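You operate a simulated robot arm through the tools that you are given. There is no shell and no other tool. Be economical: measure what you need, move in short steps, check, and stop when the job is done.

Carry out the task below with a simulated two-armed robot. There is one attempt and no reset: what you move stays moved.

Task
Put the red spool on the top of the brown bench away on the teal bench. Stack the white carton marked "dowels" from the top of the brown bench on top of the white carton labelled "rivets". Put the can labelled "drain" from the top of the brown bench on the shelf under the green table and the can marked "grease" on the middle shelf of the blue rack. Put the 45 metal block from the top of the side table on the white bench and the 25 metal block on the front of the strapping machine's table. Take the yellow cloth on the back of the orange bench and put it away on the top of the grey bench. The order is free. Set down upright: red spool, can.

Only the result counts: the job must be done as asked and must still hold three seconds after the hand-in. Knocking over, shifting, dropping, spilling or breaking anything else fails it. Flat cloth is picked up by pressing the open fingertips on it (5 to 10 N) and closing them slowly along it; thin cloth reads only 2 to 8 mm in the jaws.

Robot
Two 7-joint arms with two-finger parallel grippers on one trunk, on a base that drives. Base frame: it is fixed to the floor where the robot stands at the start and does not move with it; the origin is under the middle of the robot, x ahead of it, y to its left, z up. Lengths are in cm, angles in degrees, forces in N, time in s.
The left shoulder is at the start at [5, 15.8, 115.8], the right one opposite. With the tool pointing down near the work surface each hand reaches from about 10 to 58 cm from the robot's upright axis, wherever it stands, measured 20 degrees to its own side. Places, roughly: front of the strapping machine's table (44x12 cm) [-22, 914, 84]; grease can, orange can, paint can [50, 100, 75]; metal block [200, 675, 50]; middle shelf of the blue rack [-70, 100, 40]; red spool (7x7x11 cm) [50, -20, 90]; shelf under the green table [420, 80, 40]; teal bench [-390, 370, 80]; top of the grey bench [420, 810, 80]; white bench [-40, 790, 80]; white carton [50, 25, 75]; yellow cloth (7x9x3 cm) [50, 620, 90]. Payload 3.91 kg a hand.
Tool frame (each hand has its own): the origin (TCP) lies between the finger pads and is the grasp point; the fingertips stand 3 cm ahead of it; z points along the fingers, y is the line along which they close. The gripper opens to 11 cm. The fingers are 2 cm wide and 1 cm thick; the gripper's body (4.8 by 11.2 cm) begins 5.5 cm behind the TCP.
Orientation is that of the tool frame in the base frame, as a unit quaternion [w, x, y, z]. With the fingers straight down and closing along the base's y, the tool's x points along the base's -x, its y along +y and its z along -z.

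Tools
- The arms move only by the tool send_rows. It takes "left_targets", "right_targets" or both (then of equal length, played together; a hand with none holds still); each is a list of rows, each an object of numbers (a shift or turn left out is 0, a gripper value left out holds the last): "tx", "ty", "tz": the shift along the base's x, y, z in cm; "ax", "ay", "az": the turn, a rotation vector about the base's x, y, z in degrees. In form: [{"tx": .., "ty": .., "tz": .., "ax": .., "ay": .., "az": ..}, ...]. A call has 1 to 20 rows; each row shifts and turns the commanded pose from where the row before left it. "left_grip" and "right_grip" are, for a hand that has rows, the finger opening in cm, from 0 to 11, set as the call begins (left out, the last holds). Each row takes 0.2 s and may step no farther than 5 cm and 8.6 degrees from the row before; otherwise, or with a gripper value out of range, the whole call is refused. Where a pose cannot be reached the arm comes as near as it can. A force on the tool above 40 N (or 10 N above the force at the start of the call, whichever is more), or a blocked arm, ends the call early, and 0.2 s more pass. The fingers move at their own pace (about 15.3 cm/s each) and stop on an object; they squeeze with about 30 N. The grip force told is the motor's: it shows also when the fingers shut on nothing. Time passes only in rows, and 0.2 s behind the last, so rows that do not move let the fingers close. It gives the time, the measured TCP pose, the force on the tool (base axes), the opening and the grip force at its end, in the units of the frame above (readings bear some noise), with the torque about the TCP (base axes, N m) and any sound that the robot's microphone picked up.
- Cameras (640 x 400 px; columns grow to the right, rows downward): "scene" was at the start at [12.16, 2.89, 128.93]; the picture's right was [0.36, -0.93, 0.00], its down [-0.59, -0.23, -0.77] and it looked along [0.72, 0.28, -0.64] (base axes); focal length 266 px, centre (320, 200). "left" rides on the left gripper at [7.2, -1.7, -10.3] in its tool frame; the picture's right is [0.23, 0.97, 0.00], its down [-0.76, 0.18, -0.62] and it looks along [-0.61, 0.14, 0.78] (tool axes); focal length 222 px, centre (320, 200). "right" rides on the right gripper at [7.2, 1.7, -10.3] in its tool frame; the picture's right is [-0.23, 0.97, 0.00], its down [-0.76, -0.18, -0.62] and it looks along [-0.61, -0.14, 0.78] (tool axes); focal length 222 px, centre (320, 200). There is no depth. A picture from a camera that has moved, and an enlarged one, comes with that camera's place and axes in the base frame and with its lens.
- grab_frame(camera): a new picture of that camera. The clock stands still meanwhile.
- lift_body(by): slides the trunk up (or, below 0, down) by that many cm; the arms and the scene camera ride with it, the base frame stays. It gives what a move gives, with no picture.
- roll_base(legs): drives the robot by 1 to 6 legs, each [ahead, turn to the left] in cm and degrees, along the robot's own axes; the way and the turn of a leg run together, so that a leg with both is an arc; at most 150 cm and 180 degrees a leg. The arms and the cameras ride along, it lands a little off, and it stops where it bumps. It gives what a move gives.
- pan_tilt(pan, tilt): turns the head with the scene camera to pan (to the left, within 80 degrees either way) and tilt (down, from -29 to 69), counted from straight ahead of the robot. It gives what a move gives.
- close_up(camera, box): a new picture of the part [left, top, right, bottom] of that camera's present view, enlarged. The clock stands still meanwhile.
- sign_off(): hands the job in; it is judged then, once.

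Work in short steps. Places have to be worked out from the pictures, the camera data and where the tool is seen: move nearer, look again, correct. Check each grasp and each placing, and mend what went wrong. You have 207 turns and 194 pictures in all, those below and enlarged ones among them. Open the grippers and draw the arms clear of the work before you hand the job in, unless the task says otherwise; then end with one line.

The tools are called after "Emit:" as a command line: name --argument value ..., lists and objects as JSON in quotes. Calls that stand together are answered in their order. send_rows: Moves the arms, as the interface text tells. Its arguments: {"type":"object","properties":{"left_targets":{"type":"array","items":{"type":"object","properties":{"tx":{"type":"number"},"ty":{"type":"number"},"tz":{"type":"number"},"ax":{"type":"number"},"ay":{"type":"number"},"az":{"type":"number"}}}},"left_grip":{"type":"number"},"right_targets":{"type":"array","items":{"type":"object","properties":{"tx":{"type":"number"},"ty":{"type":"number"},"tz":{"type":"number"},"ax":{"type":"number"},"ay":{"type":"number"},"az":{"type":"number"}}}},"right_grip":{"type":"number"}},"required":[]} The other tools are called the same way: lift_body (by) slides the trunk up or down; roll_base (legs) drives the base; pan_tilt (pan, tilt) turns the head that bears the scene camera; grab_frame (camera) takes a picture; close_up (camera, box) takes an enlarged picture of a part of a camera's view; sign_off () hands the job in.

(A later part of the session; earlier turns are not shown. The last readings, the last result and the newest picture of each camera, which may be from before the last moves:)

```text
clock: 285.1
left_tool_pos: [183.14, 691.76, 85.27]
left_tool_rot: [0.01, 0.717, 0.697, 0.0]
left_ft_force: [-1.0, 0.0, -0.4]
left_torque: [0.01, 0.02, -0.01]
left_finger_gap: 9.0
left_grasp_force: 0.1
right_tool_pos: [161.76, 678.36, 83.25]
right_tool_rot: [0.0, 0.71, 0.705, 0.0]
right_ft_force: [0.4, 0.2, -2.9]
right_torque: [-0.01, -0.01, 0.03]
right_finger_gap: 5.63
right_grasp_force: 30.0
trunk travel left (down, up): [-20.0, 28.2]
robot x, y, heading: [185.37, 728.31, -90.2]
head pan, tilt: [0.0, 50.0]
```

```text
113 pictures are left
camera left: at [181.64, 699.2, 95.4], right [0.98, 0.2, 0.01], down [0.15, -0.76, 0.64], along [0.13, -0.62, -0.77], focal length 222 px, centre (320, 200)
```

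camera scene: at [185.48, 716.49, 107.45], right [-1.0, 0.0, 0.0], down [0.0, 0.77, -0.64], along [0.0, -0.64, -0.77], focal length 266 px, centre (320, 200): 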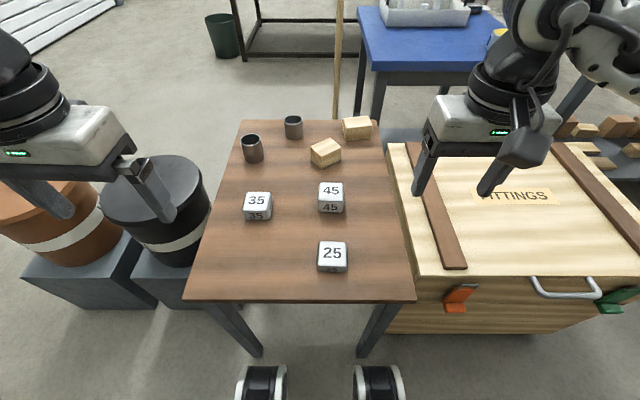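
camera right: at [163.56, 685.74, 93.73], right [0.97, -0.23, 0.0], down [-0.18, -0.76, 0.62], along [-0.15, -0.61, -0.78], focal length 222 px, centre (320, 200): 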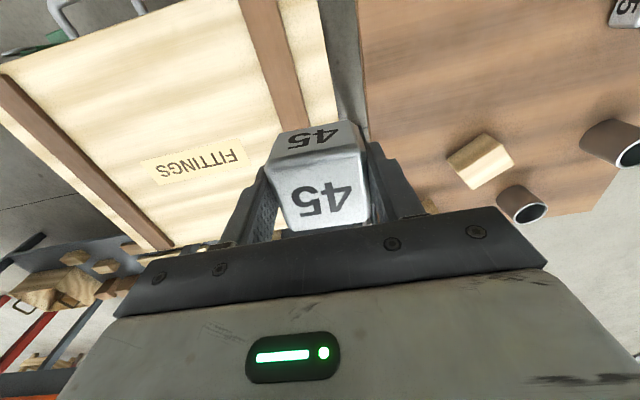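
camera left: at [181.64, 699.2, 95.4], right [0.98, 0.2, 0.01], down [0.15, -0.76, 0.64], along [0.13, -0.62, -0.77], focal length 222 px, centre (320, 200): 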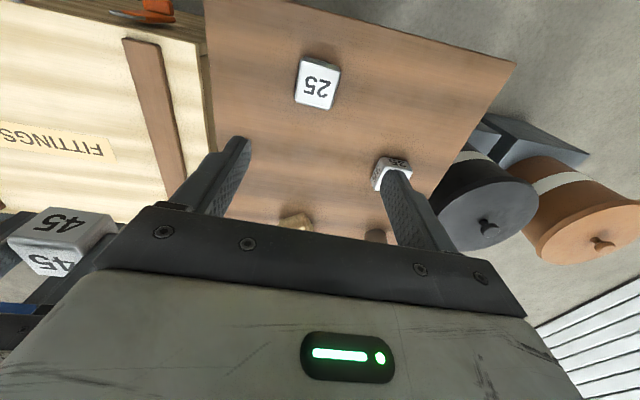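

25 is at ≈(182.8,692.2). I descend with fine steps at the end, since the block is only ~2.5 cm high.

Emit:
send_rows --left_targets '[{"tx": -0.3, "ty": 0.4, "tz": -4}, {"tz": -4.5}, {"tz": -4.5}, {"tz": -4.5}, {"tz": -2.5}, {"tz": -0.5}, {"tz": -0.5}, {}]'

Emit:
grab_frame --camera "left"

```text
clock: 286.9
left_tool_pos: [182.96, 692.24, 64.11]
left_tool_rot: [0.009, 0.718, 0.696, 0.0]
left_ft_force: [-0.1, 0.5, 0.1]
left_torque: [0.0, 0.02, 0.01]
left_finger_gap: 8.98
left_grasp_force: 0.0
right_tool_pos: [161.87, 678.4, 83.13]
right_tool_rot: [0.0, 0.71, 0.705, 0.0]
right_ft_force: [-0.6, -0.3, -2.5]
right_torque: [0.02, 0.01, 0.02]
right_finger_gap: 5.61
right_grasp_force: 30.4
trunk travel left (down, up): [-20.0, 28.2]
robot x, y, heading: [185.21, 728.1, -89.8]
head pan, tilt: [0.0, 50.0]
```

```text
112 pictures are left
camera left: at [181.42, 699.49, 74.28], right [0.98, 0.2, 0.01], down [0.15, -0.76, 0.64], along [0.13, -0.62, -0.77], focal length 222 px, centre (320, 200)
```

left: 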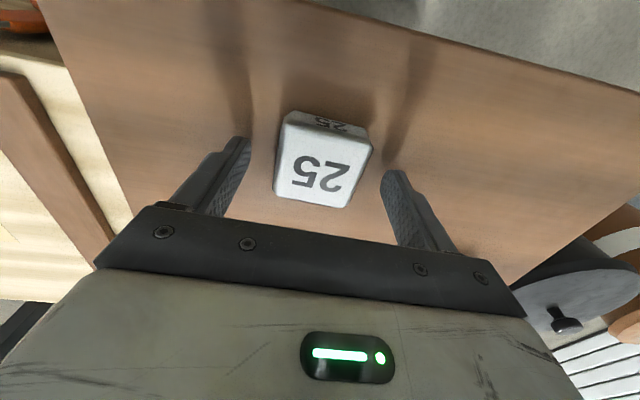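

I lower a little further, feeling for the table.

Emit:
send_rows --left_targets '[{"tz": -0.4}, {"tz": -0.4}, {"tz": -0.3}, {}]'

```text
clock: 287.9
left_tool_pos: [182.83, 692.1, 63.05]
left_tool_rot: [0.009, 0.718, 0.696, 0.0]
left_ft_force: [3.5, -0.3, 8.4]
left_torque: [0.06, 0.35, -0.06]
left_finger_gap: 8.89
left_grasp_force: 0.0
right_tool_pos: [161.84, 678.38, 83.25]
right_tool_rot: [0.0, 0.71, 0.705, 0.0]
right_ft_force: [-1.4, -0.3, -2.6]
right_torque: [0.01, -0.01, 0.02]
right_finger_gap: 5.58
right_grasp_force: 29.9
trunk travel left (down, up): [-20.0, 28.2]
robot x, y, heading: [185.21, 728.21, -90.0]
head pan, tilt: [0.0, 50.0]
```

The fingertips touch: table z≈60. I raise 0.3 cm, close and lift.

Emit:
send_rows --left_targets '[{"tz": 0.3}, {}]'

Emit:
send_rows --left_grip 0 --left_targets '[{}, {}, {}, {}]'

Emit:
send_rows --left_targets '[{"tz": 1}, {"tz": 4}, {"tz": 5}, {"tz": 5}, {"tz": 4, "tx": 3}, {"tx": 4, "ty": 2}, {"tx": 4, "ty": 2}]'

Emit:
grab_frame --camera "left"

```text
clock: 288.5
left_tool_pos: [182.75, 692.21, 63.23]
left_tool_rot: [0.01, 0.717, 0.697, 0.0]
left_ft_force: [0.4, 0.1, -0.3]
left_torque: [-0.03, 0.01, 0.02]
left_finger_gap: 9.0
left_grasp_force: 0.0
right_tool_pos: [161.86, 678.36, 83.27]
right_tool_rot: [0.0, 0.71, 0.704, 0.0]
right_ft_force: [-0.5, -0.5, -3.2]
right_torque: [0.04, 0.0, 0.02]
right_finger_gap: 5.57
right_grasp_force: 30.5
trunk travel left (down, up): [-20.0, 28.2]
robot x, y, heading: [185.16, 728.5, -89.9]
head pan, tilt: [0.0, 50.0]
```

```text
clock: 289.5
left_tool_pos: [182.72, 692.22, 63.29]
left_tool_rot: [0.009, 0.718, 0.696, 0.0]
left_ft_force: [1.4, 0.5, -0.7]
left_torque: [0.03, -0.01, -0.04]
left_finger_gap: 5.58
left_grasp_force: 30.1
right_tool_pos: [161.8, 678.53, 83.2]
right_tool_rot: [0.0, 0.71, 0.704, 0.0]
right_ft_force: [-0.5, -0.2, -3.5]
right_torque: [-0.04, -0.01, 0.0]
right_finger_gap: 5.61
right_grasp_force: 30.1
trunk travel left (down, up): [-20.0, 28.2]
robot x, y, heading: [185.25, 728.08, -89.9]
head pan, tilt: [0.0, 50.0]
```

```text
clock: 291.1
left_tool_pos: [193.62, 696.68, 82.29]
left_tool_rot: [0.009, 0.718, 0.696, 0.0]
left_ft_force: [-0.3, -1.0, -2.3]
left_torque: [-0.02, -0.02, 0.04]
left_finger_gap: 5.56
left_grasp_force: 29.6
right_tool_pos: [161.81, 678.38, 83.08]
right_tool_rot: [0.0, 0.71, 0.705, 0.001]
right_ft_force: [-0.4, -1.5, -3.4]
right_torque: [0.0, 0.01, -0.01]
right_finger_gap: 5.6
right_grasp_force: 29.7
trunk travel left (down, up): [-20.0, 28.2]
robot x, y, heading: [185.06, 728.35, -90.0]
head pan, tilt: [0.0, 50.0]
```

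```text
111 pictures are left
camera left: at [192.13, 703.95, 92.54], right [0.98, 0.2, 0.01], down [0.15, -0.76, 0.63], along [0.13, -0.62, -0.77], focal length 222 px, centre (320, 200)
```

left: 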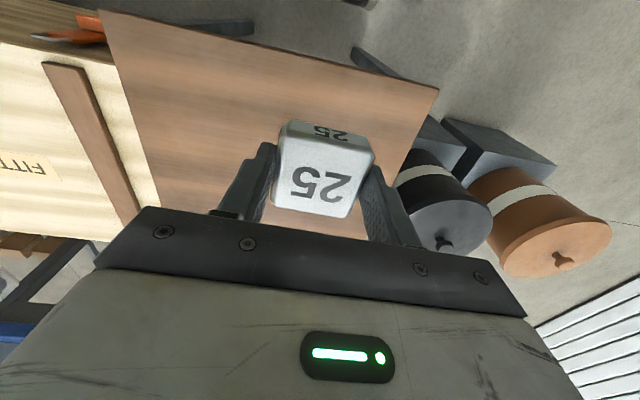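

Both blocks held (45 bottom 4.2 below TCP, 25 bottom 3.2 below). I retract, raise the trunk, turn west and look at the white bench.

Emit:
send_rows --right_targets '[{"ty": 4}, {"ty": 4}, {"ty": 4}, {"ty": 3}]'

Emit:
lift_body --by 28

Emit:
roll_base --legs '[[-12, 0], [0, -90], [60, 0]]'

Emit:
pan_tilt --pan 0 --tilt 25

Emit:
grab_frame --camera "scene"

```text
clock: 292.1
left_tool_pos: [193.58, 696.52, 82.27]
left_tool_rot: [0.01, 0.718, 0.696, 0.001]
left_ft_force: [0.3, 0.3, -1.7]
left_torque: [0.01, -0.01, -0.02]
left_finger_gap: 5.52
left_grasp_force: 29.7
right_tool_pos: [161.88, 693.77, 83.12]
right_tool_rot: [0.0, 0.71, 0.704, 0.0]
right_ft_force: [0.1, -0.1, -3.9]
right_torque: [0.03, 0.0, -0.02]
right_finger_gap: 5.59
right_grasp_force: 29.8
trunk travel left (down, up): [-20.0, 28.2]
robot x, y, heading: [185.11, 728.49, -89.9]
head pan, tilt: [0.0, 50.0]
```

```text
clock: 294.9
left_tool_pos: [193.71, 696.55, 110.4]
left_tool_rot: [0.009, 0.718, 0.696, 0.0]
left_ft_force: [0.5, 0.0, -2.4]
left_torque: [0.01, 0.01, 0.01]
left_finger_gap: 5.57
left_grasp_force: 29.7
right_tool_pos: [161.93, 693.53, 110.93]
right_tool_rot: [0.0, 0.71, 0.705, -0.001]
right_ft_force: [-0.1, -0.3, -3.0]
right_torque: [0.03, 0.0, -0.02]
right_finger_gap: 5.58
right_grasp_force: 30.0
trunk travel left (down, up): [-48.0, 0.2]
robot x, y, heading: [185.49, 728.5, -89.8]
head pan, tilt: [0.0, 50.0]
```

```text
clock: 303.0
left_tool_pos: [93.24, 733.67, 110.35]
left_tool_rot: [0.007, 1.0, -0.025, -0.007]
left_ft_force: [0.3, 0.1, -2.2]
left_torque: [-0.02, 0.0, 0.01]
left_finger_gap: 5.56
left_grasp_force: 30.4
right_tool_pos: [90.98, 765.44, 111.09]
right_tool_rot: [0.0, 1.0, -0.014, 0.001]
right_ft_force: [0.5, -0.1, -3.4]
right_torque: [0.02, -0.02, 0.01]
right_finger_gap: 5.59
right_grasp_force: 29.6
trunk travel left (down, up): [-48.0, 0.2]
robot x, y, heading: [125.35, 741.09, 179.0]
head pan, tilt: [0.0, 50.0]
```

```text
clock: 303.9
left_tool_pos: [93.38, 733.62, 110.34]
left_tool_rot: [0.007, 1.0, -0.025, -0.006]
left_ft_force: [-0.3, 0.3, -2.8]
left_torque: [-0.03, 0.02, -0.01]
left_finger_gap: 5.55
left_grasp_force: 30.2
right_tool_pos: [90.99, 765.43, 111.0]
right_tool_rot: [-0.001, 1.0, -0.013, 0.001]
right_ft_force: [0.1, -0.4, -4.1]
right_torque: [-0.01, -0.02, -0.03]
right_finger_gap: 5.58
right_grasp_force: 29.7
trunk travel left (down, up): [-48.0, 0.2]
robot x, y, heading: [125.33, 741.46, 178.7]
head pan, tilt: [0.0, 25.0]
```

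```text
110 pictures are left
camera scene: at [112.22, 741.58, 139.18], right [0.02, 1.0, 0.0], down [0.42, -0.01, -0.91], along [-0.91, 0.02, -0.42], focal length 266 px, centre (320, 200)
```

scene: 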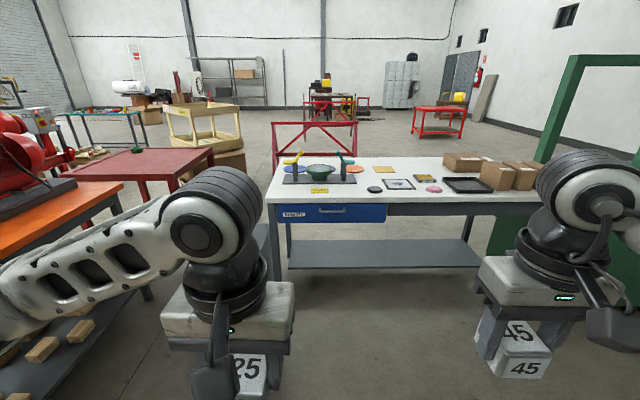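

The white bench's near edge is at x≈-16, y 716–866; the strapper is just north. I drive to x≈30 and look at the bench top.

Emit:
roll_base --legs '[[92, -2]]'

Emit:
pan_tilt --pan -15 --tilt 45

Emit:
grab_frame --camera "scene"

```text
clock: 308.8
left_tool_pos: [-1.49, 739.25, 110.34]
left_tool_rot: [0.006, 0.999, -0.047, -0.006]
left_ft_force: [0.4, 0.8, -2.1]
left_torque: [0.02, 0.02, -0.01]
left_finger_gap: 5.54
left_grasp_force: 29.9
right_tool_pos: [-2.17, 770.97, 111.03]
right_tool_rot: [0.0, 0.999, -0.037, 0.001]
right_ft_force: [-0.4, -0.5, -3.7]
right_torque: [0.01, -0.02, -0.02]
right_finger_gap: 5.57
right_grasp_force: 30.4
trunk travel left (down, up): [-48.0, 0.2]
robot x, y, heading: [30.61, 745.63, 176.2]
head pan, tilt: [0.0, 25.0]
```

```text
clock: 309.7
left_tool_pos: [-1.52, 739.17, 110.32]
left_tool_rot: [0.007, 0.999, -0.047, -0.006]
left_ft_force: [-0.9, -0.3, -1.5]
left_torque: [-0.01, -0.04, 0.0]
left_finger_gap: 5.55
left_grasp_force: 30.4
right_tool_pos: [-2.23, 770.98, 111.1]
right_tool_rot: [0.0, 0.999, -0.037, 0.001]
right_ft_force: [0.4, -0.6, -3.4]
right_torque: [-0.02, 0.02, -0.01]
right_finger_gap: 5.58
right_grasp_force: 30.4
trunk travel left (down, up): [-48.0, 0.2]
robot x, y, heading: [30.75, 745.66, 176.2]
head pan, tilt: [-15.0, 45.0]
```

```text
109 pictures are left
camera scene: at [19.34, 748.16, 136.13], right [0.32, 0.95, 0.0], down [0.67, -0.23, -0.71], along [-0.67, 0.23, -0.71], focal length 266 px, centre (320, 200)
```

scene: 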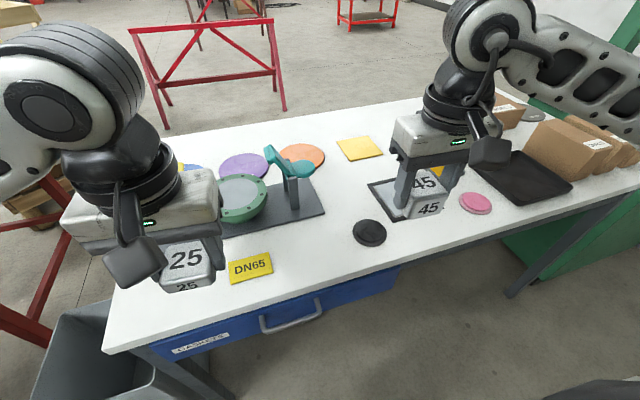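

Free spot on the white bench at ≈(-15.5,759.5) between the DN65 tag and the black puck. I move the 45 above it and lower to just above z 80.

Emit:
send_rows --right_targets '[{"tx": -3.3, "ty": -2.9}, {"tx": -3.3, "ty": -2.9}, {"tx": -3.3, "ty": -2.9}, {"tx": -3.4, "ty": -2.8}, {"tz": -4.5}, {"tz": -4.5}, {"tz": -4.5}, {"tz": -4.5}, {"tz": -3}, {}]'

Emit:
grab_frame --camera "scene"

Emit:
grab_frame --camera "right"

```text
clock: 311.9
left_tool_pos: [-1.49, 739.16, 110.34]
left_tool_rot: [0.007, 0.999, -0.048, -0.007]
left_ft_force: [-0.7, -0.4, -2.1]
left_torque: [-0.02, 0.03, 0.01]
left_finger_gap: 5.56
left_grasp_force: 30.1
right_tool_pos: [-15.35, 759.41, 90.08]
right_tool_rot: [0.0, 0.999, -0.037, 0.001]
right_ft_force: [0.0, 0.7, -3.7]
right_torque: [-0.01, -0.04, 0.03]
right_finger_gap: 5.56
right_grasp_force: 30.0
trunk travel left (down, up): [-48.0, 0.2]
robot x, y, heading: [30.78, 745.28, 176.2]
head pan, tilt: [-15.0, 45.0]
```

```text
108 pictures are left
camera scene: at [19.34, 748.15, 136.13], right [0.32, 0.95, 0.0], down [0.67, -0.23, -0.71], along [-0.67, 0.23, -0.71], focal length 266 px, centre (320, 200)
```

scene: 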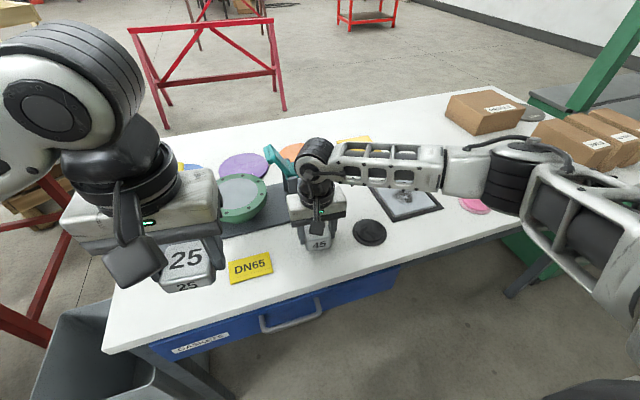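

```text
107 pictures are left
camera right: at [-8.27, 757.19, 100.53], right [-0.3, -0.95, 0.0], down [-0.75, 0.23, 0.62], along [-0.59, 0.19, -0.78], focal length 222 px, centre (320, 200)
```

right: 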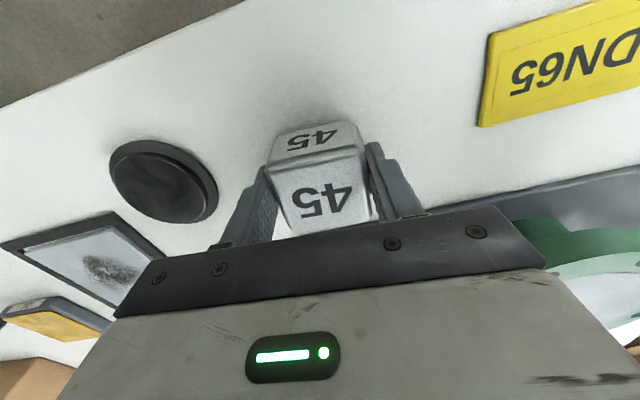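

The spot is clear. I lower until contact.

Emit:
send_rows --right_targets '[{"tz": -2.5}, {"tz": -1.5}, {"tz": -0.8}, {"tz": -0.4}, {"tz": -0.4}, {"tz": -0.4}, {"tz": -0.4}, {}]'

```text
clock: 312.4
left_tool_pos: [-1.18, 739.3, 110.45]
left_tool_rot: [0.007, 0.999, -0.048, -0.007]
left_ft_force: [0.5, -0.5, -2.3]
left_torque: [0.01, -0.01, 0.03]
left_finger_gap: 5.55
left_grasp_force: 30.5
right_tool_pos: [-15.88, 759.28, 88.05]
right_tool_rot: [0.004, 0.999, -0.037, -0.008]
right_ft_force: [9.7, 1.1, 24.7]
right_torque: [0.9, -0.44, -0.41]
right_finger_gap: 5.56
right_grasp_force: 30.4
trunk travel left (down, up): [-48.0, 0.2]
robot x, y, heading: [30.88, 745.1, 176.3]
head pan, tilt: [-15.0, 45.0]
stopped in row 2 (right hand): the force on the tool passed its limit at 78 N (the readings are from after the stop); the commanded pose is now the measured one
```

Contact earlier than expected: the bench is at z≈84. I ease up a little and check forces.

Emit:
send_rows --right_targets '[{"tz": 0.3}, {}]'

Emit:
grab_frame --camera "right"

```text
clock: 313.0
left_tool_pos: [-1.39, 739.21, 110.37]
left_tool_rot: [0.007, 0.999, -0.049, -0.008]
left_ft_force: [-0.5, -0.9, -3.0]
left_torque: [0.01, -0.03, -0.01]
left_finger_gap: 5.57
left_grasp_force: 30.1
right_tool_pos: [-15.86, 759.35, 88.11]
right_tool_rot: [0.001, 0.999, -0.037, -0.008]
right_ft_force: [3.5, -2.7, 16.2]
right_torque: [0.5, 0.08, -0.19]
right_finger_gap: 5.59
right_grasp_force: 30.7
trunk travel left (down, up): [-48.0, 0.2]
robot x, y, heading: [31.09, 745.67, 176.4]
head pan, tilt: [-15.0, 45.0]
```

```text
106 pictures are left
camera right: at [-8.53, 757.18, 98.41], right [-0.3, -0.95, 0.01], down [-0.74, 0.24, 0.63], along [-0.61, 0.18, -0.77], focal length 222 px, centre (320, 200)
```

right: 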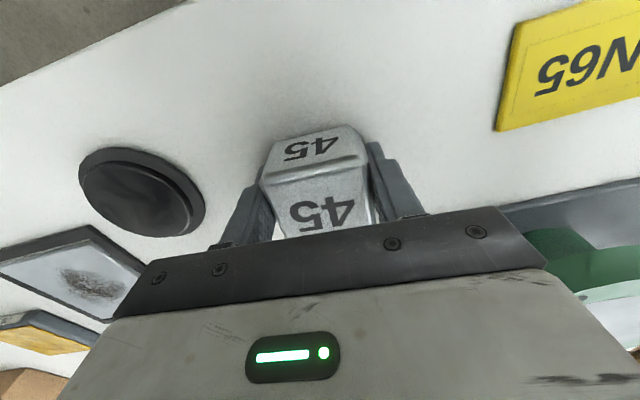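

The block rests on the bench. I open and withdraw.

Emit:
send_rows --right_grip 8 --right_targets '[{}, {}, {}, {"tz": 1}, {"tz": 3}, {"tz": 5}, {"tz": 5}, {"tz": 5}, {"tx": 4}, {"tx": 4}, {"tx": 4}]'

Emit:
grab_frame --camera "scene"

```text
clock: 315.4
left_tool_pos: [-1.4, 739.23, 110.25]
left_tool_rot: [0.007, 0.999, -0.048, -0.007]
left_ft_force: [-0.1, -1.2, -1.4]
left_torque: [0.0, -0.02, 0.02]
left_finger_gap: 5.56
left_grasp_force: 29.8
right_tool_pos: [-3.56, 759.44, 107.02]
right_tool_rot: [0.003, 0.999, -0.037, -0.007]
right_ft_force: [-0.4, -0.2, -0.3]
right_torque: [0.03, 0.06, -0.01]
right_finger_gap: 8.0
right_grasp_force: 0.1
trunk travel left (down, up): [-48.0, 0.2]
robot x, y, heading: [30.84, 745.58, 176.3]
head pan, tilt: [-15.0, 45.0]
```

```text
105 pictures are left
camera scene: at [19.43, 748.18, 136.14], right [0.32, 0.95, 0.0], down [0.67, -0.23, -0.71], along [-0.67, 0.23, -0.71], focal length 266 px, centre (320, 200)
```

scene: 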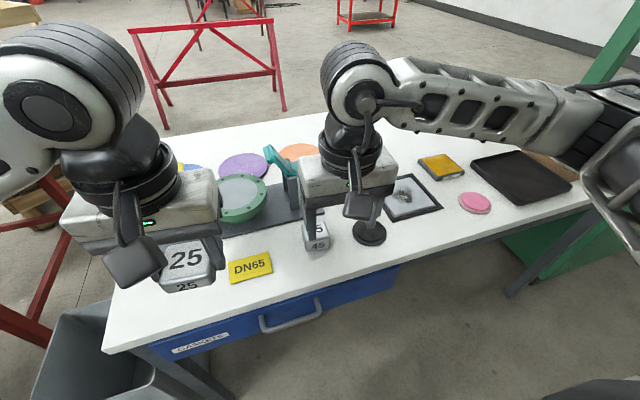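

45 is on the white bench. I back off, go north to y≈920 and face the strapper.

Emit:
roll_base --legs '[[-30, 0], [0, -86], [150, 0], [22, 0], [0, 90]]'

Emit:
pan_tilt --pan 0 --tilt 35

Emit:
grab_frame --camera "scene"

```text
clock: 333.2
left_tool_pos: [23.8, 906.77, 110.41]
left_tool_rot: [0.007, 1.0, -0.003, -0.007]
left_ft_force: [0.1, 0.8, -2.2]
left_torque: [0.0, -0.01, 0.02]
left_finger_gap: 5.53
left_grasp_force: 30.0
right_tool_pos: [19.67, 926.71, 107.17]
right_tool_rot: [0.002, 1.0, 0.009, -0.006]
right_ft_force: [0.3, 0.0, -0.4]
right_torque: [-0.02, -0.01, 0.03]
right_finger_gap: 8.01
right_grasp_force: 0.0
trunk travel left (down, up): [-48.0, 0.2]
robot x, y, heading: [55.56, 915.97, -178.9]
head pan, tilt: [-15.0, 45.0]
```

```text
clock: 334.0
left_tool_pos: [23.78, 906.81, 110.48]
left_tool_rot: [0.007, 1.0, -0.004, -0.006]
left_ft_force: [-0.2, -1.2, -2.2]
left_torque: [0.01, -0.01, -0.01]
left_finger_gap: 5.55
left_grasp_force: 30.1
right_tool_pos: [19.78, 926.72, 107.05]
right_tool_rot: [0.003, 1.0, 0.008, -0.006]
right_ft_force: [-0.9, -0.1, 0.6]
right_torque: [0.0, 0.05, -0.03]
right_finger_gap: 8.0
right_grasp_force: 0.0
trunk travel left (down, up): [-48.0, 0.2]
robot x, y, heading: [55.5, 915.93, -178.6]
head pan, tilt: [0.0, 35.0]
```

```text
104 pictures are left
camera scene: at [42.77, 915.43, 137.61], right [-0.02, 1.0, 0.0], down [0.57, 0.01, -0.82], along [-0.82, -0.02, -0.57], focal length 266 px, centre (320, 200)
```

scene: 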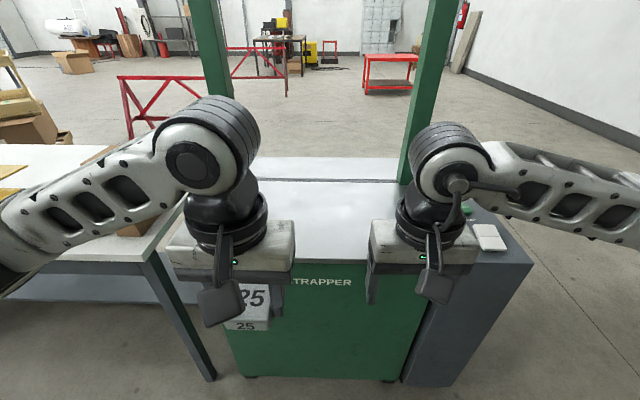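

The strapper's top front edge is at x≈-6. I drive 25 cm closer and look at its front strip.

Emit:
roll_base --legs '[[25, -1]]'

Emit:
pan_tilt --pan 0 --tilt 50

Emit:
grab_frame --camera "scene"

Emit:
grab_frame --camera "right"

```text
clock: 335.8
left_tool_pos: [-1.59, 907.14, 110.28]
left_tool_rot: [0.007, 1.0, -0.014, -0.006]
left_ft_force: [-0.5, -0.6, -2.1]
left_torque: [0.0, 0.0, -0.02]
left_finger_gap: 5.55
left_grasp_force: 30.1
right_tool_pos: [-5.21, 927.16, 107.17]
right_tool_rot: [0.003, 1.0, -0.003, -0.006]
right_ft_force: [0.1, -0.3, -0.6]
right_torque: [-0.01, 0.03, -0.01]
right_finger_gap: 7.98
right_grasp_force: 0.0
trunk travel left (down, up): [-48.0, 0.2]
robot x, y, heading: [30.32, 915.86, -179.8]
head pan, tilt: [0.0, 35.0]
```

```text
clock: 336.6
left_tool_pos: [-1.52, 907.21, 110.28]
left_tool_rot: [0.006, 1.0, -0.014, -0.006]
left_ft_force: [-0.8, -0.8, -1.3]
left_torque: [0.03, 0.02, -0.03]
left_finger_gap: 5.53
left_grasp_force: 29.4
right_tool_pos: [-5.17, 927.18, 107.1]
right_tool_rot: [0.002, 1.0, -0.003, -0.005]
right_ft_force: [0.2, -0.6, 0.1]
right_torque: [0.03, -0.02, -0.02]
right_finger_gap: 8.01
right_grasp_force: 0.0
trunk travel left (down, up): [-48.0, 0.2]
robot x, y, heading: [30.29, 915.65, -179.8]
head pan, tilt: [0.0, 50.0]
```

```text
103 pictures are left
camera scene: at [18.78, 915.36, 135.45], right [0.0, 1.0, 0.0], down [0.77, 0.0, -0.64], along [-0.64, 0.0, -0.77], focal length 266 px, centre (320, 200)
```

scene: 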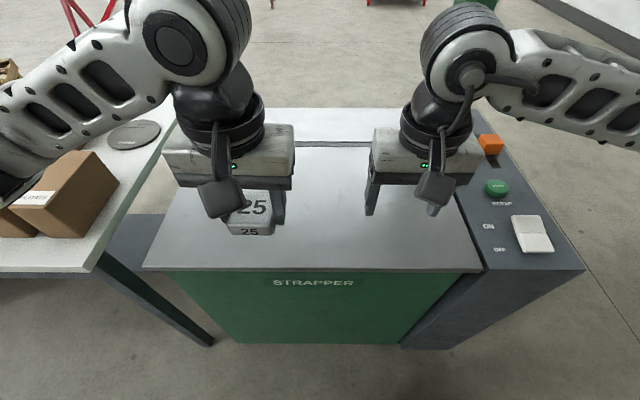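

```text
102 pictures are left
camera right: at [2.31, 925.52, 117.55], right [-0.23, -0.97, 0.01], down [-0.75, 0.18, 0.63], along [-0.62, 0.14, -0.78], focal length 222 px, centre (320, 200)
```

right: 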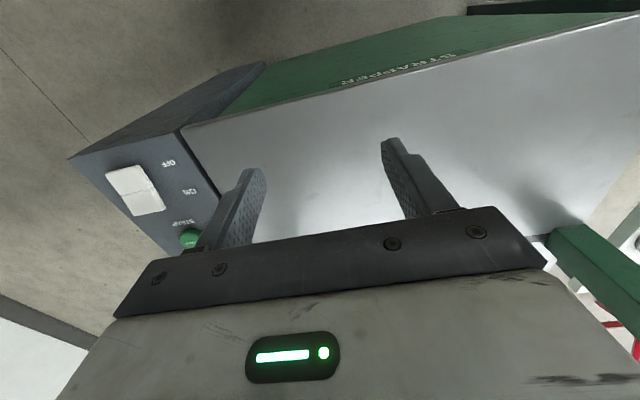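

The strip is clear. I place the 25 at about (-20,909).

Emit:
send_rows --left_targets '[{"tx": -4.5, "ty": 0.5}, {"tx": -4.5, "ty": 0.5}, {"tx": -4.5, "ty": 0.5}, {"tx": -4.5}, {"tz": -4.5}, {"tz": -4.5}, {"tz": -4.5}, {"tz": -4}, {"tz": -2}, {"tz": -0.5}, {"tz": -0.4}, {"tz": -0.4}, {"tz": -0.4}, {"tz": -0.4}, {}]'

Emit:
grab_frame --camera "left"

```text
clock: 339.8
left_tool_pos: [-19.47, 908.64, 88.7]
left_tool_rot: [0.006, 1.0, -0.014, -0.006]
left_ft_force: [-0.2, 0.6, -1.9]
left_torque: [0.0, -0.01, -0.03]
left_finger_gap: 5.53
left_grasp_force: 30.0
right_tool_pos: [-5.17, 927.2, 107.07]
right_tool_rot: [0.002, 1.0, -0.003, -0.006]
right_ft_force: [-0.1, -0.6, -1.2]
right_torque: [0.01, -0.01, -0.01]
right_finger_gap: 8.0
right_grasp_force: 0.1
trunk travel left (down, up): [-48.0, 0.2]
robot x, y, heading: [30.11, 915.51, -179.7]
head pan, tilt: [0.0, 50.0]
```

```text
101 pictures are left
camera left: at [-12.0, 910.21, 98.99], right [0.2, -0.98, 0.01], down [-0.76, -0.15, 0.64], along [-0.62, -0.13, -0.77], focal length 222 px, centre (320, 200)
```

left: 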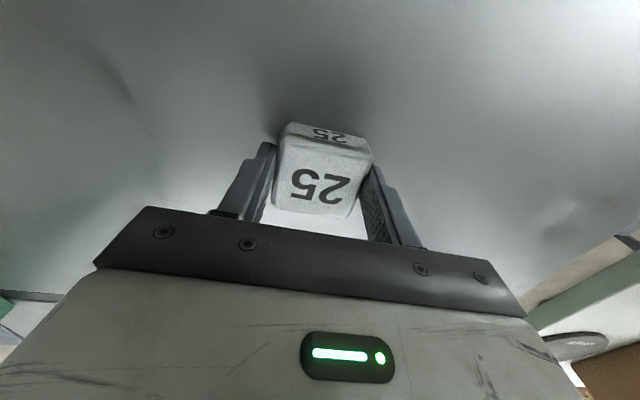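

Nearly down; continue in small steps until contact.

Emit:
send_rows --left_targets '[{"tz": -0.4}, {"tz": -0.4}, {"tz": -0.3}, {"tz": -0.3}, {"tz": -0.3}, {"tz": -0.3}, {}]'

```text
clock: 340.9
left_tool_pos: [-19.86, 908.61, 88.0]
left_tool_rot: [0.004, 1.0, -0.015, -0.012]
left_ft_force: [4.2, -2.5, 15.0]
left_torque: [-0.03, -0.31, -0.08]
left_finger_gap: 5.55
left_grasp_force: 30.6
right_tool_pos: [-5.01, 927.13, 107.25]
right_tool_rot: [0.003, 1.0, -0.002, -0.007]
right_ft_force: [-0.6, -0.6, -0.7]
right_torque: [-0.02, -0.05, 0.02]
right_finger_gap: 8.01
right_grasp_force: 0.1
trunk travel left (down, up): [-48.0, 0.2]
robot x, y, heading: [30.56, 915.25, -179.8]
head pan, tilt: [0.0, 50.0]
stopped in row 5 (left hand): the force on the tool passed its limit at 44 N (the readings are from after the stop); the commanded pose is now the measured one
```

Contact. I ease, open and withdraw.

Emit:
send_rows --left_targets '[{"tz": 0.2}, {}]'

Emit:
send_rows --left_grip 8 --left_targets '[{}, {}, {}, {"tz": 1}, {"tz": 3}, {"tz": 5}, {"tz": 5}, {"tz": 5}, {"tx": 5}, {"tx": 5}, {"tx": 5}]'

Emit:
grab_frame --camera "scene"

```text
clock: 341.5
left_tool_pos: [-19.72, 908.71, 88.01]
left_tool_rot: [0.005, 1.0, -0.014, -0.011]
left_ft_force: [-3.0, 1.9, 6.6]
left_torque: [0.19, 0.33, -0.02]
left_finger_gap: 5.55
left_grasp_force: 30.0
right_tool_pos: [-5.08, 927.14, 107.21]
right_tool_rot: [0.003, 1.0, -0.002, -0.007]
right_ft_force: [-0.1, -0.3, -0.9]
right_torque: [-0.01, 0.01, 0.02]
right_finger_gap: 7.99
right_grasp_force: 0.1
trunk travel left (down, up): [-48.0, 0.2]
robot x, y, heading: [30.43, 915.7, -179.9]
head pan, tilt: [0.0, 50.0]
```

```text
clock: 343.9
left_tool_pos: [-4.65, 908.37, 106.95]
left_tool_rot: [0.005, 1.0, -0.015, -0.01]
left_ft_force: [-0.3, 1.0, -0.7]
left_torque: [0.01, 0.03, 0.01]
left_finger_gap: 8.0
left_grasp_force: 0.0
right_tool_pos: [-5.01, 927.12, 107.11]
right_tool_rot: [0.003, 1.0, -0.002, -0.007]
right_ft_force: [0.0, -0.4, -0.4]
right_torque: [0.0, 0.02, 0.01]
right_finger_gap: 7.98
right_grasp_force: 0.1
trunk travel left (down, up): [-48.0, 0.2]
robot x, y, heading: [30.19, 915.7, -179.8]
head pan, tilt: [0.0, 50.0]
```

```text
100 pictures are left
camera scene: at [18.85, 915.33, 135.45], right [0.0, 1.0, 0.0], down [0.77, 0.0, -0.64], along [-0.64, 0.0, -0.77], focal length 266 px, centre (320, 200)
```

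scene: 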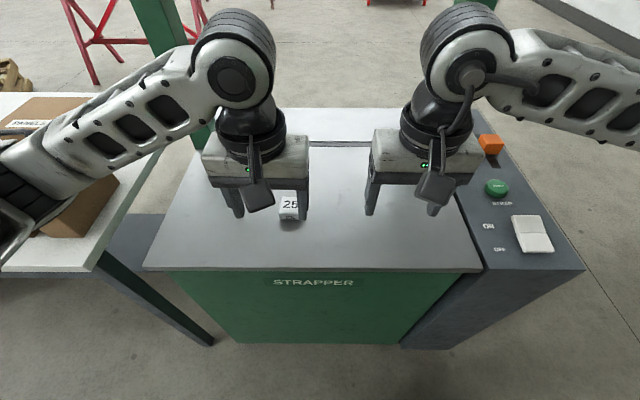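

Both blocks are placed. Next the cloth: it's near the north edge of the orange bench, at about (28–50,620). I back off, turn south and drive to y≈690.

Emit:
roll_base --legs '[[-22, 0], [0, 90], [150, 0], [75, 0]]'

Emit:
pan_tilt --pan 0 --tilt 40

Emit:
grab_frame --camera "scene"

```text
clock: 359.9
left_tool_pos: [55.55, 658.46, 106.92]
left_tool_rot: [0.011, 0.724, 0.689, -0.005]
left_ft_force: [-0.1, 0.0, -0.6]
left_torque: [0.04, 0.01, 0.01]
left_finger_gap: 7.98
left_grasp_force: 0.1
right_tool_pos: [36.91, 658.51, 107.19]
right_tool_rot: [0.007, 0.716, 0.698, -0.002]
right_ft_force: [-0.1, -1.0, -0.3]
right_torque: [0.0, 0.01, -0.01]
right_finger_gap: 7.99
right_grasp_force: 0.1
trunk travel left (down, up): [-48.0, 0.2]
robot x, y, heading: [49.27, 693.95, -90.8]
head pan, tilt: [0.0, 50.0]
```

```text
clock: 360.7
left_tool_pos: [55.64, 658.41, 106.91]
left_tool_rot: [0.011, 0.724, 0.69, -0.004]
left_ft_force: [0.9, 0.1, -0.1]
left_torque: [-0.01, 0.0, 0.0]
left_finger_gap: 7.99
left_grasp_force: 0.1
right_tool_pos: [36.96, 658.46, 107.06]
right_tool_rot: [0.006, 0.716, 0.698, -0.002]
right_ft_force: [-0.6, 0.1, -0.9]
right_torque: [0.02, -0.03, -0.03]
right_finger_gap: 7.99
right_grasp_force: 0.1
trunk travel left (down, up): [-48.0, 0.2]
robot x, y, heading: [49.11, 693.74, -91.1]
head pan, tilt: [0.0, 40.0]
```

```text
99 pictures are left
camera scene: at [49.18, 681.03, 136.86], right [-1.0, 0.02, 0.0], down [0.01, 0.64, -0.77], along [-0.01, -0.77, -0.64], focal length 266 px, centre (320, 200)
```

scene: 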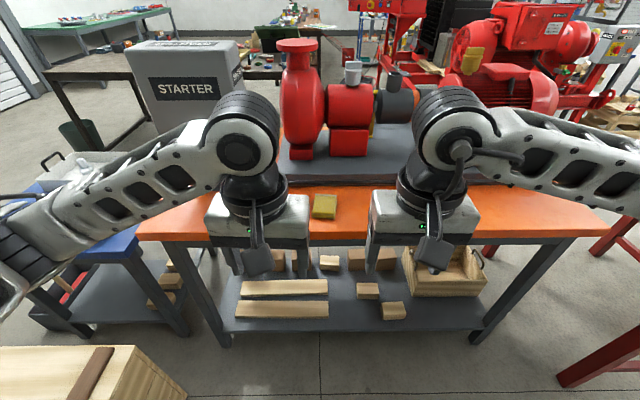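

Cloth seen at ≈(47,619) near the bench's back edge (y≈630). I drive 24 cm closer, move the left hand aside and bring the right over the cloth.

Emit:
roll_base --legs '[[23, 1]]'

Emit:
send_rows --left_targets '[{"tx": 4}, {"tx": 4}, {"tx": 4}, {"tx": 4}, {}]' --right_grip 11 --right_targets '[{}, {"tx": 2.5, "ty": -4}, {"tx": 2.5, "ty": -4}, {"tx": 2.5, "ty": -4}, {"tx": 2.5, "ty": -4}]'

Emit:
grab_frame --camera "right"

Emit:
grab_frame --camera "scene"

```text
clock: 362.4
left_tool_pos: [56.07, 635.26, 106.83]
left_tool_rot: [0.011, 0.717, 0.697, -0.004]
left_ft_force: [0.2, -0.9, 0.2]
left_torque: [0.04, -0.01, 0.0]
left_finger_gap: 8.0
left_grasp_force: 0.1
right_tool_pos: [37.46, 635.08, 107.1]
right_tool_rot: [0.006, 0.709, 0.705, -0.003]
right_ft_force: [-0.7, -0.3, -0.1]
right_torque: [0.02, -0.01, -0.02]
right_finger_gap: 8.0
right_grasp_force: 0.1
trunk travel left (down, up): [-48.0, 0.2]
robot x, y, heading: [48.93, 670.12, -89.9]
head pan, tilt: [0.0, 40.0]
```

```text
clock: 363.6
left_tool_pos: [72.05, 635.1, 106.94]
left_tool_rot: [0.011, 0.718, 0.696, -0.004]
left_ft_force: [-0.3, -0.9, -0.5]
left_torque: [-0.01, -0.01, 0.01]
left_finger_gap: 8.0
left_grasp_force: 0.0
right_tool_pos: [47.28, 619.42, 107.2]
right_tool_rot: [0.006, 0.709, 0.705, -0.003]
right_ft_force: [0.8, 0.0, 0.2]
right_torque: [0.02, -0.02, -0.01]
right_finger_gap: 10.98
right_grasp_force: 0.0
trunk travel left (down, up): [-48.0, 0.2]
robot x, y, heading: [48.82, 670.18, -89.9]
head pan, tilt: [0.0, 40.0]
```

```text
98 pictures are left
camera right: at [49.07, 626.78, 117.56], right [0.97, -0.23, 0.01], down [-0.18, -0.75, 0.63], along [-0.14, -0.62, -0.77], focal length 222 px, centre (320, 200)
```

right: 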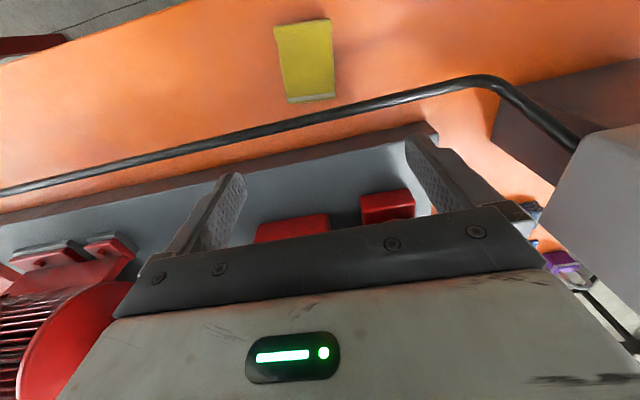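

```text
97 pictures are left
camera scene: at [49.29, 657.73, 136.85], right [-1.0, 0.0, 0.0], down [0.0, 0.64, -0.77], along [0.0, -0.77, -0.64], focal length 266 px, centre (320, 200)
```

scene: 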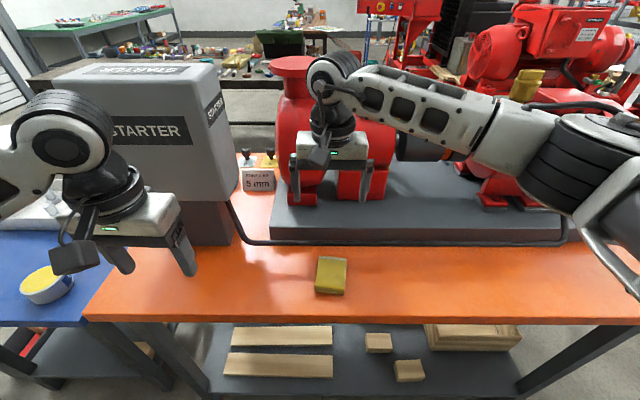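

Cloth centre ≈(46.8,623), top z≈86. I move above and lower to tip z≈90 to look again.

Emit:
send_rows --right_targets '[{"tx": -0.4, "ty": 3.6}, {"tz": -4.5}, {"tz": -4.5}, {"tz": -4}, {}]'

Emit:
grab_frame --camera "right"

Emit:
close_up --camera "scene" --box '[250, 180, 410, 320]'

```text
clock: 364.8
left_tool_pos: [71.94, 635.16, 106.92]
left_tool_rot: [0.011, 0.718, 0.696, -0.003]
left_ft_force: [0.3, -0.7, 0.5]
left_torque: [0.01, 0.02, -0.02]
left_finger_gap: 7.99
left_grasp_force: 0.1
right_tool_pos: [47.02, 622.76, 94.2]
right_tool_rot: [0.007, 0.709, 0.706, -0.003]
right_ft_force: [0.2, 0.0, 0.0]
right_torque: [0.01, 0.01, -0.05]
right_finger_gap: 10.99
right_grasp_force: 0.1
trunk travel left (down, up): [-48.0, 0.2]
robot x, y, heading: [49.24, 670.53, -90.0]
head pan, tilt: [0.0, 40.0]
```

```text
96 pictures are left
camera right: at [48.83, 630.24, 104.51], right [0.97, -0.23, 0.01], down [-0.19, -0.75, 0.63], along [-0.14, -0.62, -0.77], focal length 222 px, centre (320, 200)
```

right: 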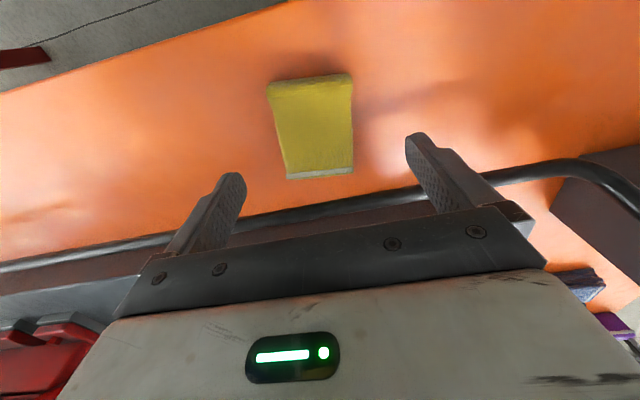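

```text
2.86 times, centred on (330, 250) of scene
camera zoom: at [49.24, 657.79, 136.86], right [-1.0, 0.0, 0.0], down [0.0, 0.64, -0.77], along [0.0, -0.77, -0.64], focal length 761 px, centre (291, 57)
```

zoom: 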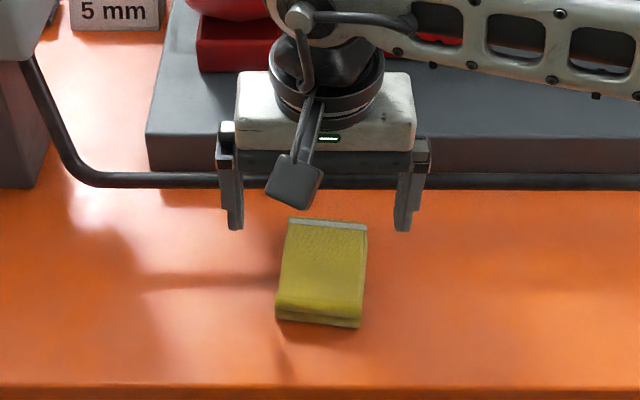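

Cloth centre ≈(46.8,623.3), top ≈86.5. I lower with open fingers around its 7 cm width until near the bench.

Emit:
send_rows --right_targets '[{"tx": -0.2, "ty": 0.5, "tz": -2}, {"tz": -2}, {"tz": -1}, {"tz": -0.5}, {"tz": -0.4}, {"tz": -0.4}, {"tz": -0.4}, {}]'

Emit:
grab_frame --camera "right"

```text
clock: 366.6
left_tool_pos: [72.05, 635.13, 106.92]
left_tool_rot: [0.011, 0.717, 0.697, -0.004]
left_ft_force: [0.2, 0.1, -0.2]
left_torque: [0.04, -0.01, -0.01]
left_finger_gap: 7.97
left_grasp_force: 0.0
right_tool_pos: [46.81, 623.24, 87.44]
right_tool_rot: [0.006, 0.709, 0.705, -0.002]
right_ft_force: [0.4, -0.3, 0.5]
right_torque: [0.03, 0.01, 0.0]
right_finger_gap: 11.0
right_grasp_force: 0.0
trunk travel left (down, up): [-48.0, 0.2]
robot x, y, heading: [49.12, 670.59, -89.8]
head pan, tilt: [0.0, 40.0]
```

```text
94 pictures are left
camera right: at [48.57, 630.55, 97.86], right [0.97, -0.23, 0.01], down [-0.18, -0.75, 0.63], along [-0.14, -0.62, -0.78], focal length 222 px, centre (320, 200)
```

right: 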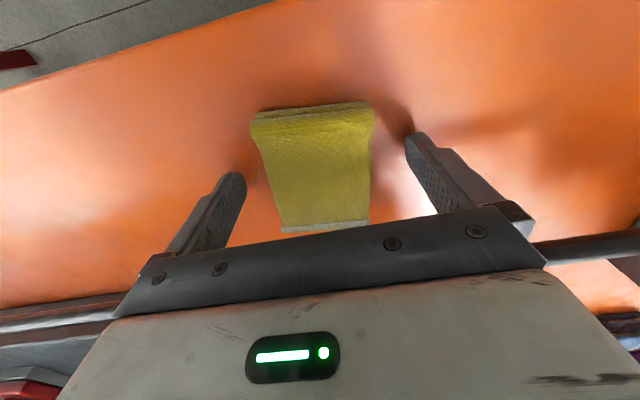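

Well centred. I feel down for the bench surface.

Emit:
send_rows --right_targets '[{"tz": -0.3}, {"tz": -0.3}, {"tz": -0.3}, {}]'

```text
clock: 367.6
left_tool_pos: [72.03, 635.32, 106.93]
left_tool_rot: [0.013, 0.717, 0.697, -0.004]
left_ft_force: [-0.2, 0.5, 1.1]
left_torque: [0.01, 0.01, -0.03]
left_finger_gap: 8.02
left_grasp_force: 0.0
right_tool_pos: [46.91, 623.2, 87.04]
right_tool_rot: [0.01, 0.71, 0.704, -0.006]
right_ft_force: [-3.7, 1.9, 37.1]
right_torque: [0.38, 2.21, -0.04]
right_finger_gap: 11.0
right_grasp_force: 0.0
trunk travel left (down, up): [-48.0, 0.2]
robot x, y, heading: [48.58, 670.64, -89.7]
head pan, tilt: [0.0, 40.0]
```

Bench at z≈84. I raise 0.5 cm and close on the cloth.

Emit:
send_rows --right_targets '[{"tz": 0.55}, {}]'

Emit:
send_rows --right_grip 0 --right_targets '[{}, {}, {}, {}, {}]'

Emit:
grab_frame --camera "right"

```text
clock: 368.2
left_tool_pos: [72.09, 635.1, 106.92]
left_tool_rot: [0.012, 0.717, 0.697, -0.004]
left_ft_force: [-0.7, 0.3, 0.2]
left_torque: [0.05, -0.01, -0.01]
left_finger_gap: 8.0
left_grasp_force: 0.2
right_tool_pos: [46.72, 623.21, 87.17]
right_tool_rot: [0.005, 0.709, 0.705, -0.001]
right_ft_force: [-0.2, -4.4, 4.8]
right_torque: [-0.13, 0.29, 0.28]
right_finger_gap: 10.97
right_grasp_force: 0.1
trunk travel left (down, up): [-48.0, 0.2]
robot x, y, heading: [48.59, 670.36, -89.9]
head pan, tilt: [0.0, 40.0]
```

```text
clock: 369.4
left_tool_pos: [71.94, 635.08, 106.81]
left_tool_rot: [0.011, 0.718, 0.696, -0.004]
left_ft_force: [0.2, 0.1, -0.1]
left_torque: [0.02, -0.02, 0.01]
left_finger_gap: 7.99
left_grasp_force: 0.0
right_tool_pos: [46.95, 623.24, 87.2]
right_tool_rot: [0.006, 0.709, 0.705, -0.002]
right_ft_force: [-0.1, -1.4, 0.5]
right_torque: [-0.01, -0.04, -0.03]
right_finger_gap: 6.99
right_grasp_force: 30.1
trunk travel left (down, up): [-48.0, 0.2]
robot x, y, heading: [48.69, 670.42, -89.7]
head pan, tilt: [0.0, 40.0]
```

```text
93 pictures are left
camera right: at [48.64, 630.58, 97.6], right [0.97, -0.23, 0.01], down [-0.19, -0.75, 0.63], along [-0.14, -0.62, -0.77], focal length 222 px, centre (320, 200)
```

right: 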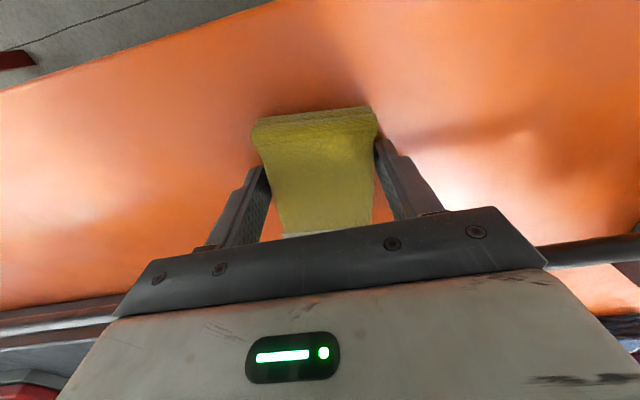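

The cloth is gripped as a rigid fold (6.99 cm). I lift it.

Emit:
send_rows --right_targets '[{"tz": 1}, {"tz": 2}, {"tz": 4}, {"tz": 5}, {"tz": 5}, {"tz": 4}, {}]'

Emit:
grab_frame --camera "right"

```text
clock: 371.0
left_tool_pos: [71.91, 635.07, 106.98]
left_tool_rot: [0.011, 0.717, 0.697, -0.005]
left_ft_force: [0.1, -0.5, 0.3]
left_torque: [0.06, -0.02, -0.01]
left_finger_gap: 8.0
left_grasp_force: 0.0
right_tool_pos: [46.97, 623.23, 108.07]
right_tool_rot: [0.007, 0.709, 0.705, -0.003]
right_ft_force: [0.0, 0.2, -1.1]
right_torque: [0.01, -0.01, -0.03]
right_finger_gap: 6.97
right_grasp_force: 30.0
trunk travel left (down, up): [-48.0, 0.2]
robot x, y, heading: [48.94, 670.3, -89.6]
head pan, tilt: [0.0, 40.0]
```

```text
92 pictures are left
camera right: at [48.67, 630.75, 118.53], right [0.97, -0.23, 0.01], down [-0.19, -0.75, 0.63], along [-0.14, -0.62, -0.78], focal length 222 px, centre (320, 200)
```

right: 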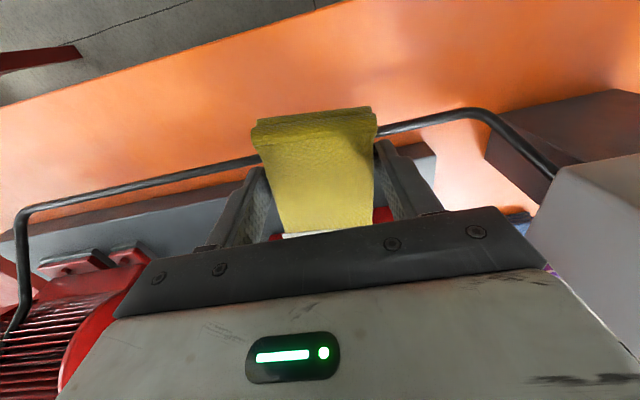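

Cloth lifted. I retract the arm and drive to the grey bench.

Emit:
send_rows --right_targets '[{"ty": 4}, {"ty": 4}, {"ty": 4}]'

Emit:
roll_base --legs '[[-85, 0], [0, 100], [150, 0], [120, 0], [0, -10]]'

Emit:
pan_tilt --pan 0 --tilt 30

Emit:
grab_frame --camera "scene"

```text
clock: 371.8
left_tool_pos: [72.03, 635.16, 106.83]
left_tool_rot: [0.012, 0.717, 0.697, -0.004]
left_ft_force: [-0.2, -0.3, 0.2]
left_torque: [-0.03, -0.03, -0.01]
left_finger_gap: 8.0
left_grasp_force: 0.1
right_tool_pos: [46.78, 635.17, 108.15]
right_tool_rot: [0.006, 0.709, 0.705, -0.002]
right_ft_force: [0.7, 0.7, -0.8]
right_torque: [0.04, 0.0, 0.02]
right_finger_gap: 6.95
right_grasp_force: 30.0
trunk travel left (down, up): [-48.0, 0.2]
robot x, y, heading: [49.17, 670.23, -89.8]
head pan, tilt: [0.0, 40.0]
```

```text
clock: 394.0
left_tool_pos: [353.34, 823.34, 106.94]
left_tool_rot: [0.011, 0.01, 1.0, 0.005]
left_ft_force: [0.1, -0.2, 0.1]
left_torque: [0.03, 0.01, -0.01]
left_finger_gap: 8.0
left_grasp_force: 0.0
right_tool_pos: [353.66, 798.34, 108.28]
right_tool_rot: [0.006, -0.003, 1.0, 0.003]
right_ft_force: [-0.1, 0.3, 0.6]
right_torque: [0.04, -0.01, 0.03]
right_finger_gap: 6.76
right_grasp_force: 29.8
trunk travel left (down, up): [-48.0, 0.2]
robot x, y, heading: [317.98, 800.51, 0.3]
head pan, tilt: [0.0, 40.0]
```

```text
clock: 394.7
left_tool_pos: [353.34, 823.35, 107.03]
left_tool_rot: [0.011, 0.011, 1.0, 0.005]
left_ft_force: [0.6, -0.1, -0.9]
left_torque: [0.01, 0.01, 0.04]
left_finger_gap: 7.99
left_grasp_force: 0.1
right_tool_pos: [353.68, 798.19, 108.36]
right_tool_rot: [0.006, -0.002, 1.0, 0.003]
right_ft_force: [-0.7, 0.3, -1.0]
right_torque: [0.01, 0.0, 0.0]
right_finger_gap: 6.77
right_grasp_force: 30.1
trunk travel left (down, up): [-48.0, 0.2]
robot x, y, heading: [318.33, 800.08, 0.7]
head pan, tilt: [0.0, 30.0]
```

```text
91 pictures are left
camera scene: at [331.53, 800.07, 138.39], right [0.01, -1.0, 0.0], down [-0.5, -0.01, -0.87], along [0.87, 0.01, -0.5], focal length 266 px, centre (320, 200)
```

scene: 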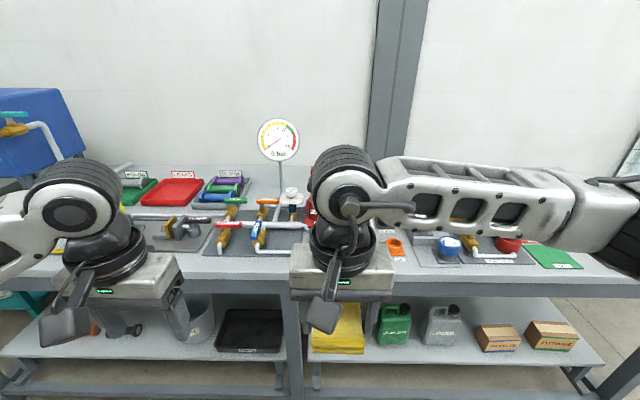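

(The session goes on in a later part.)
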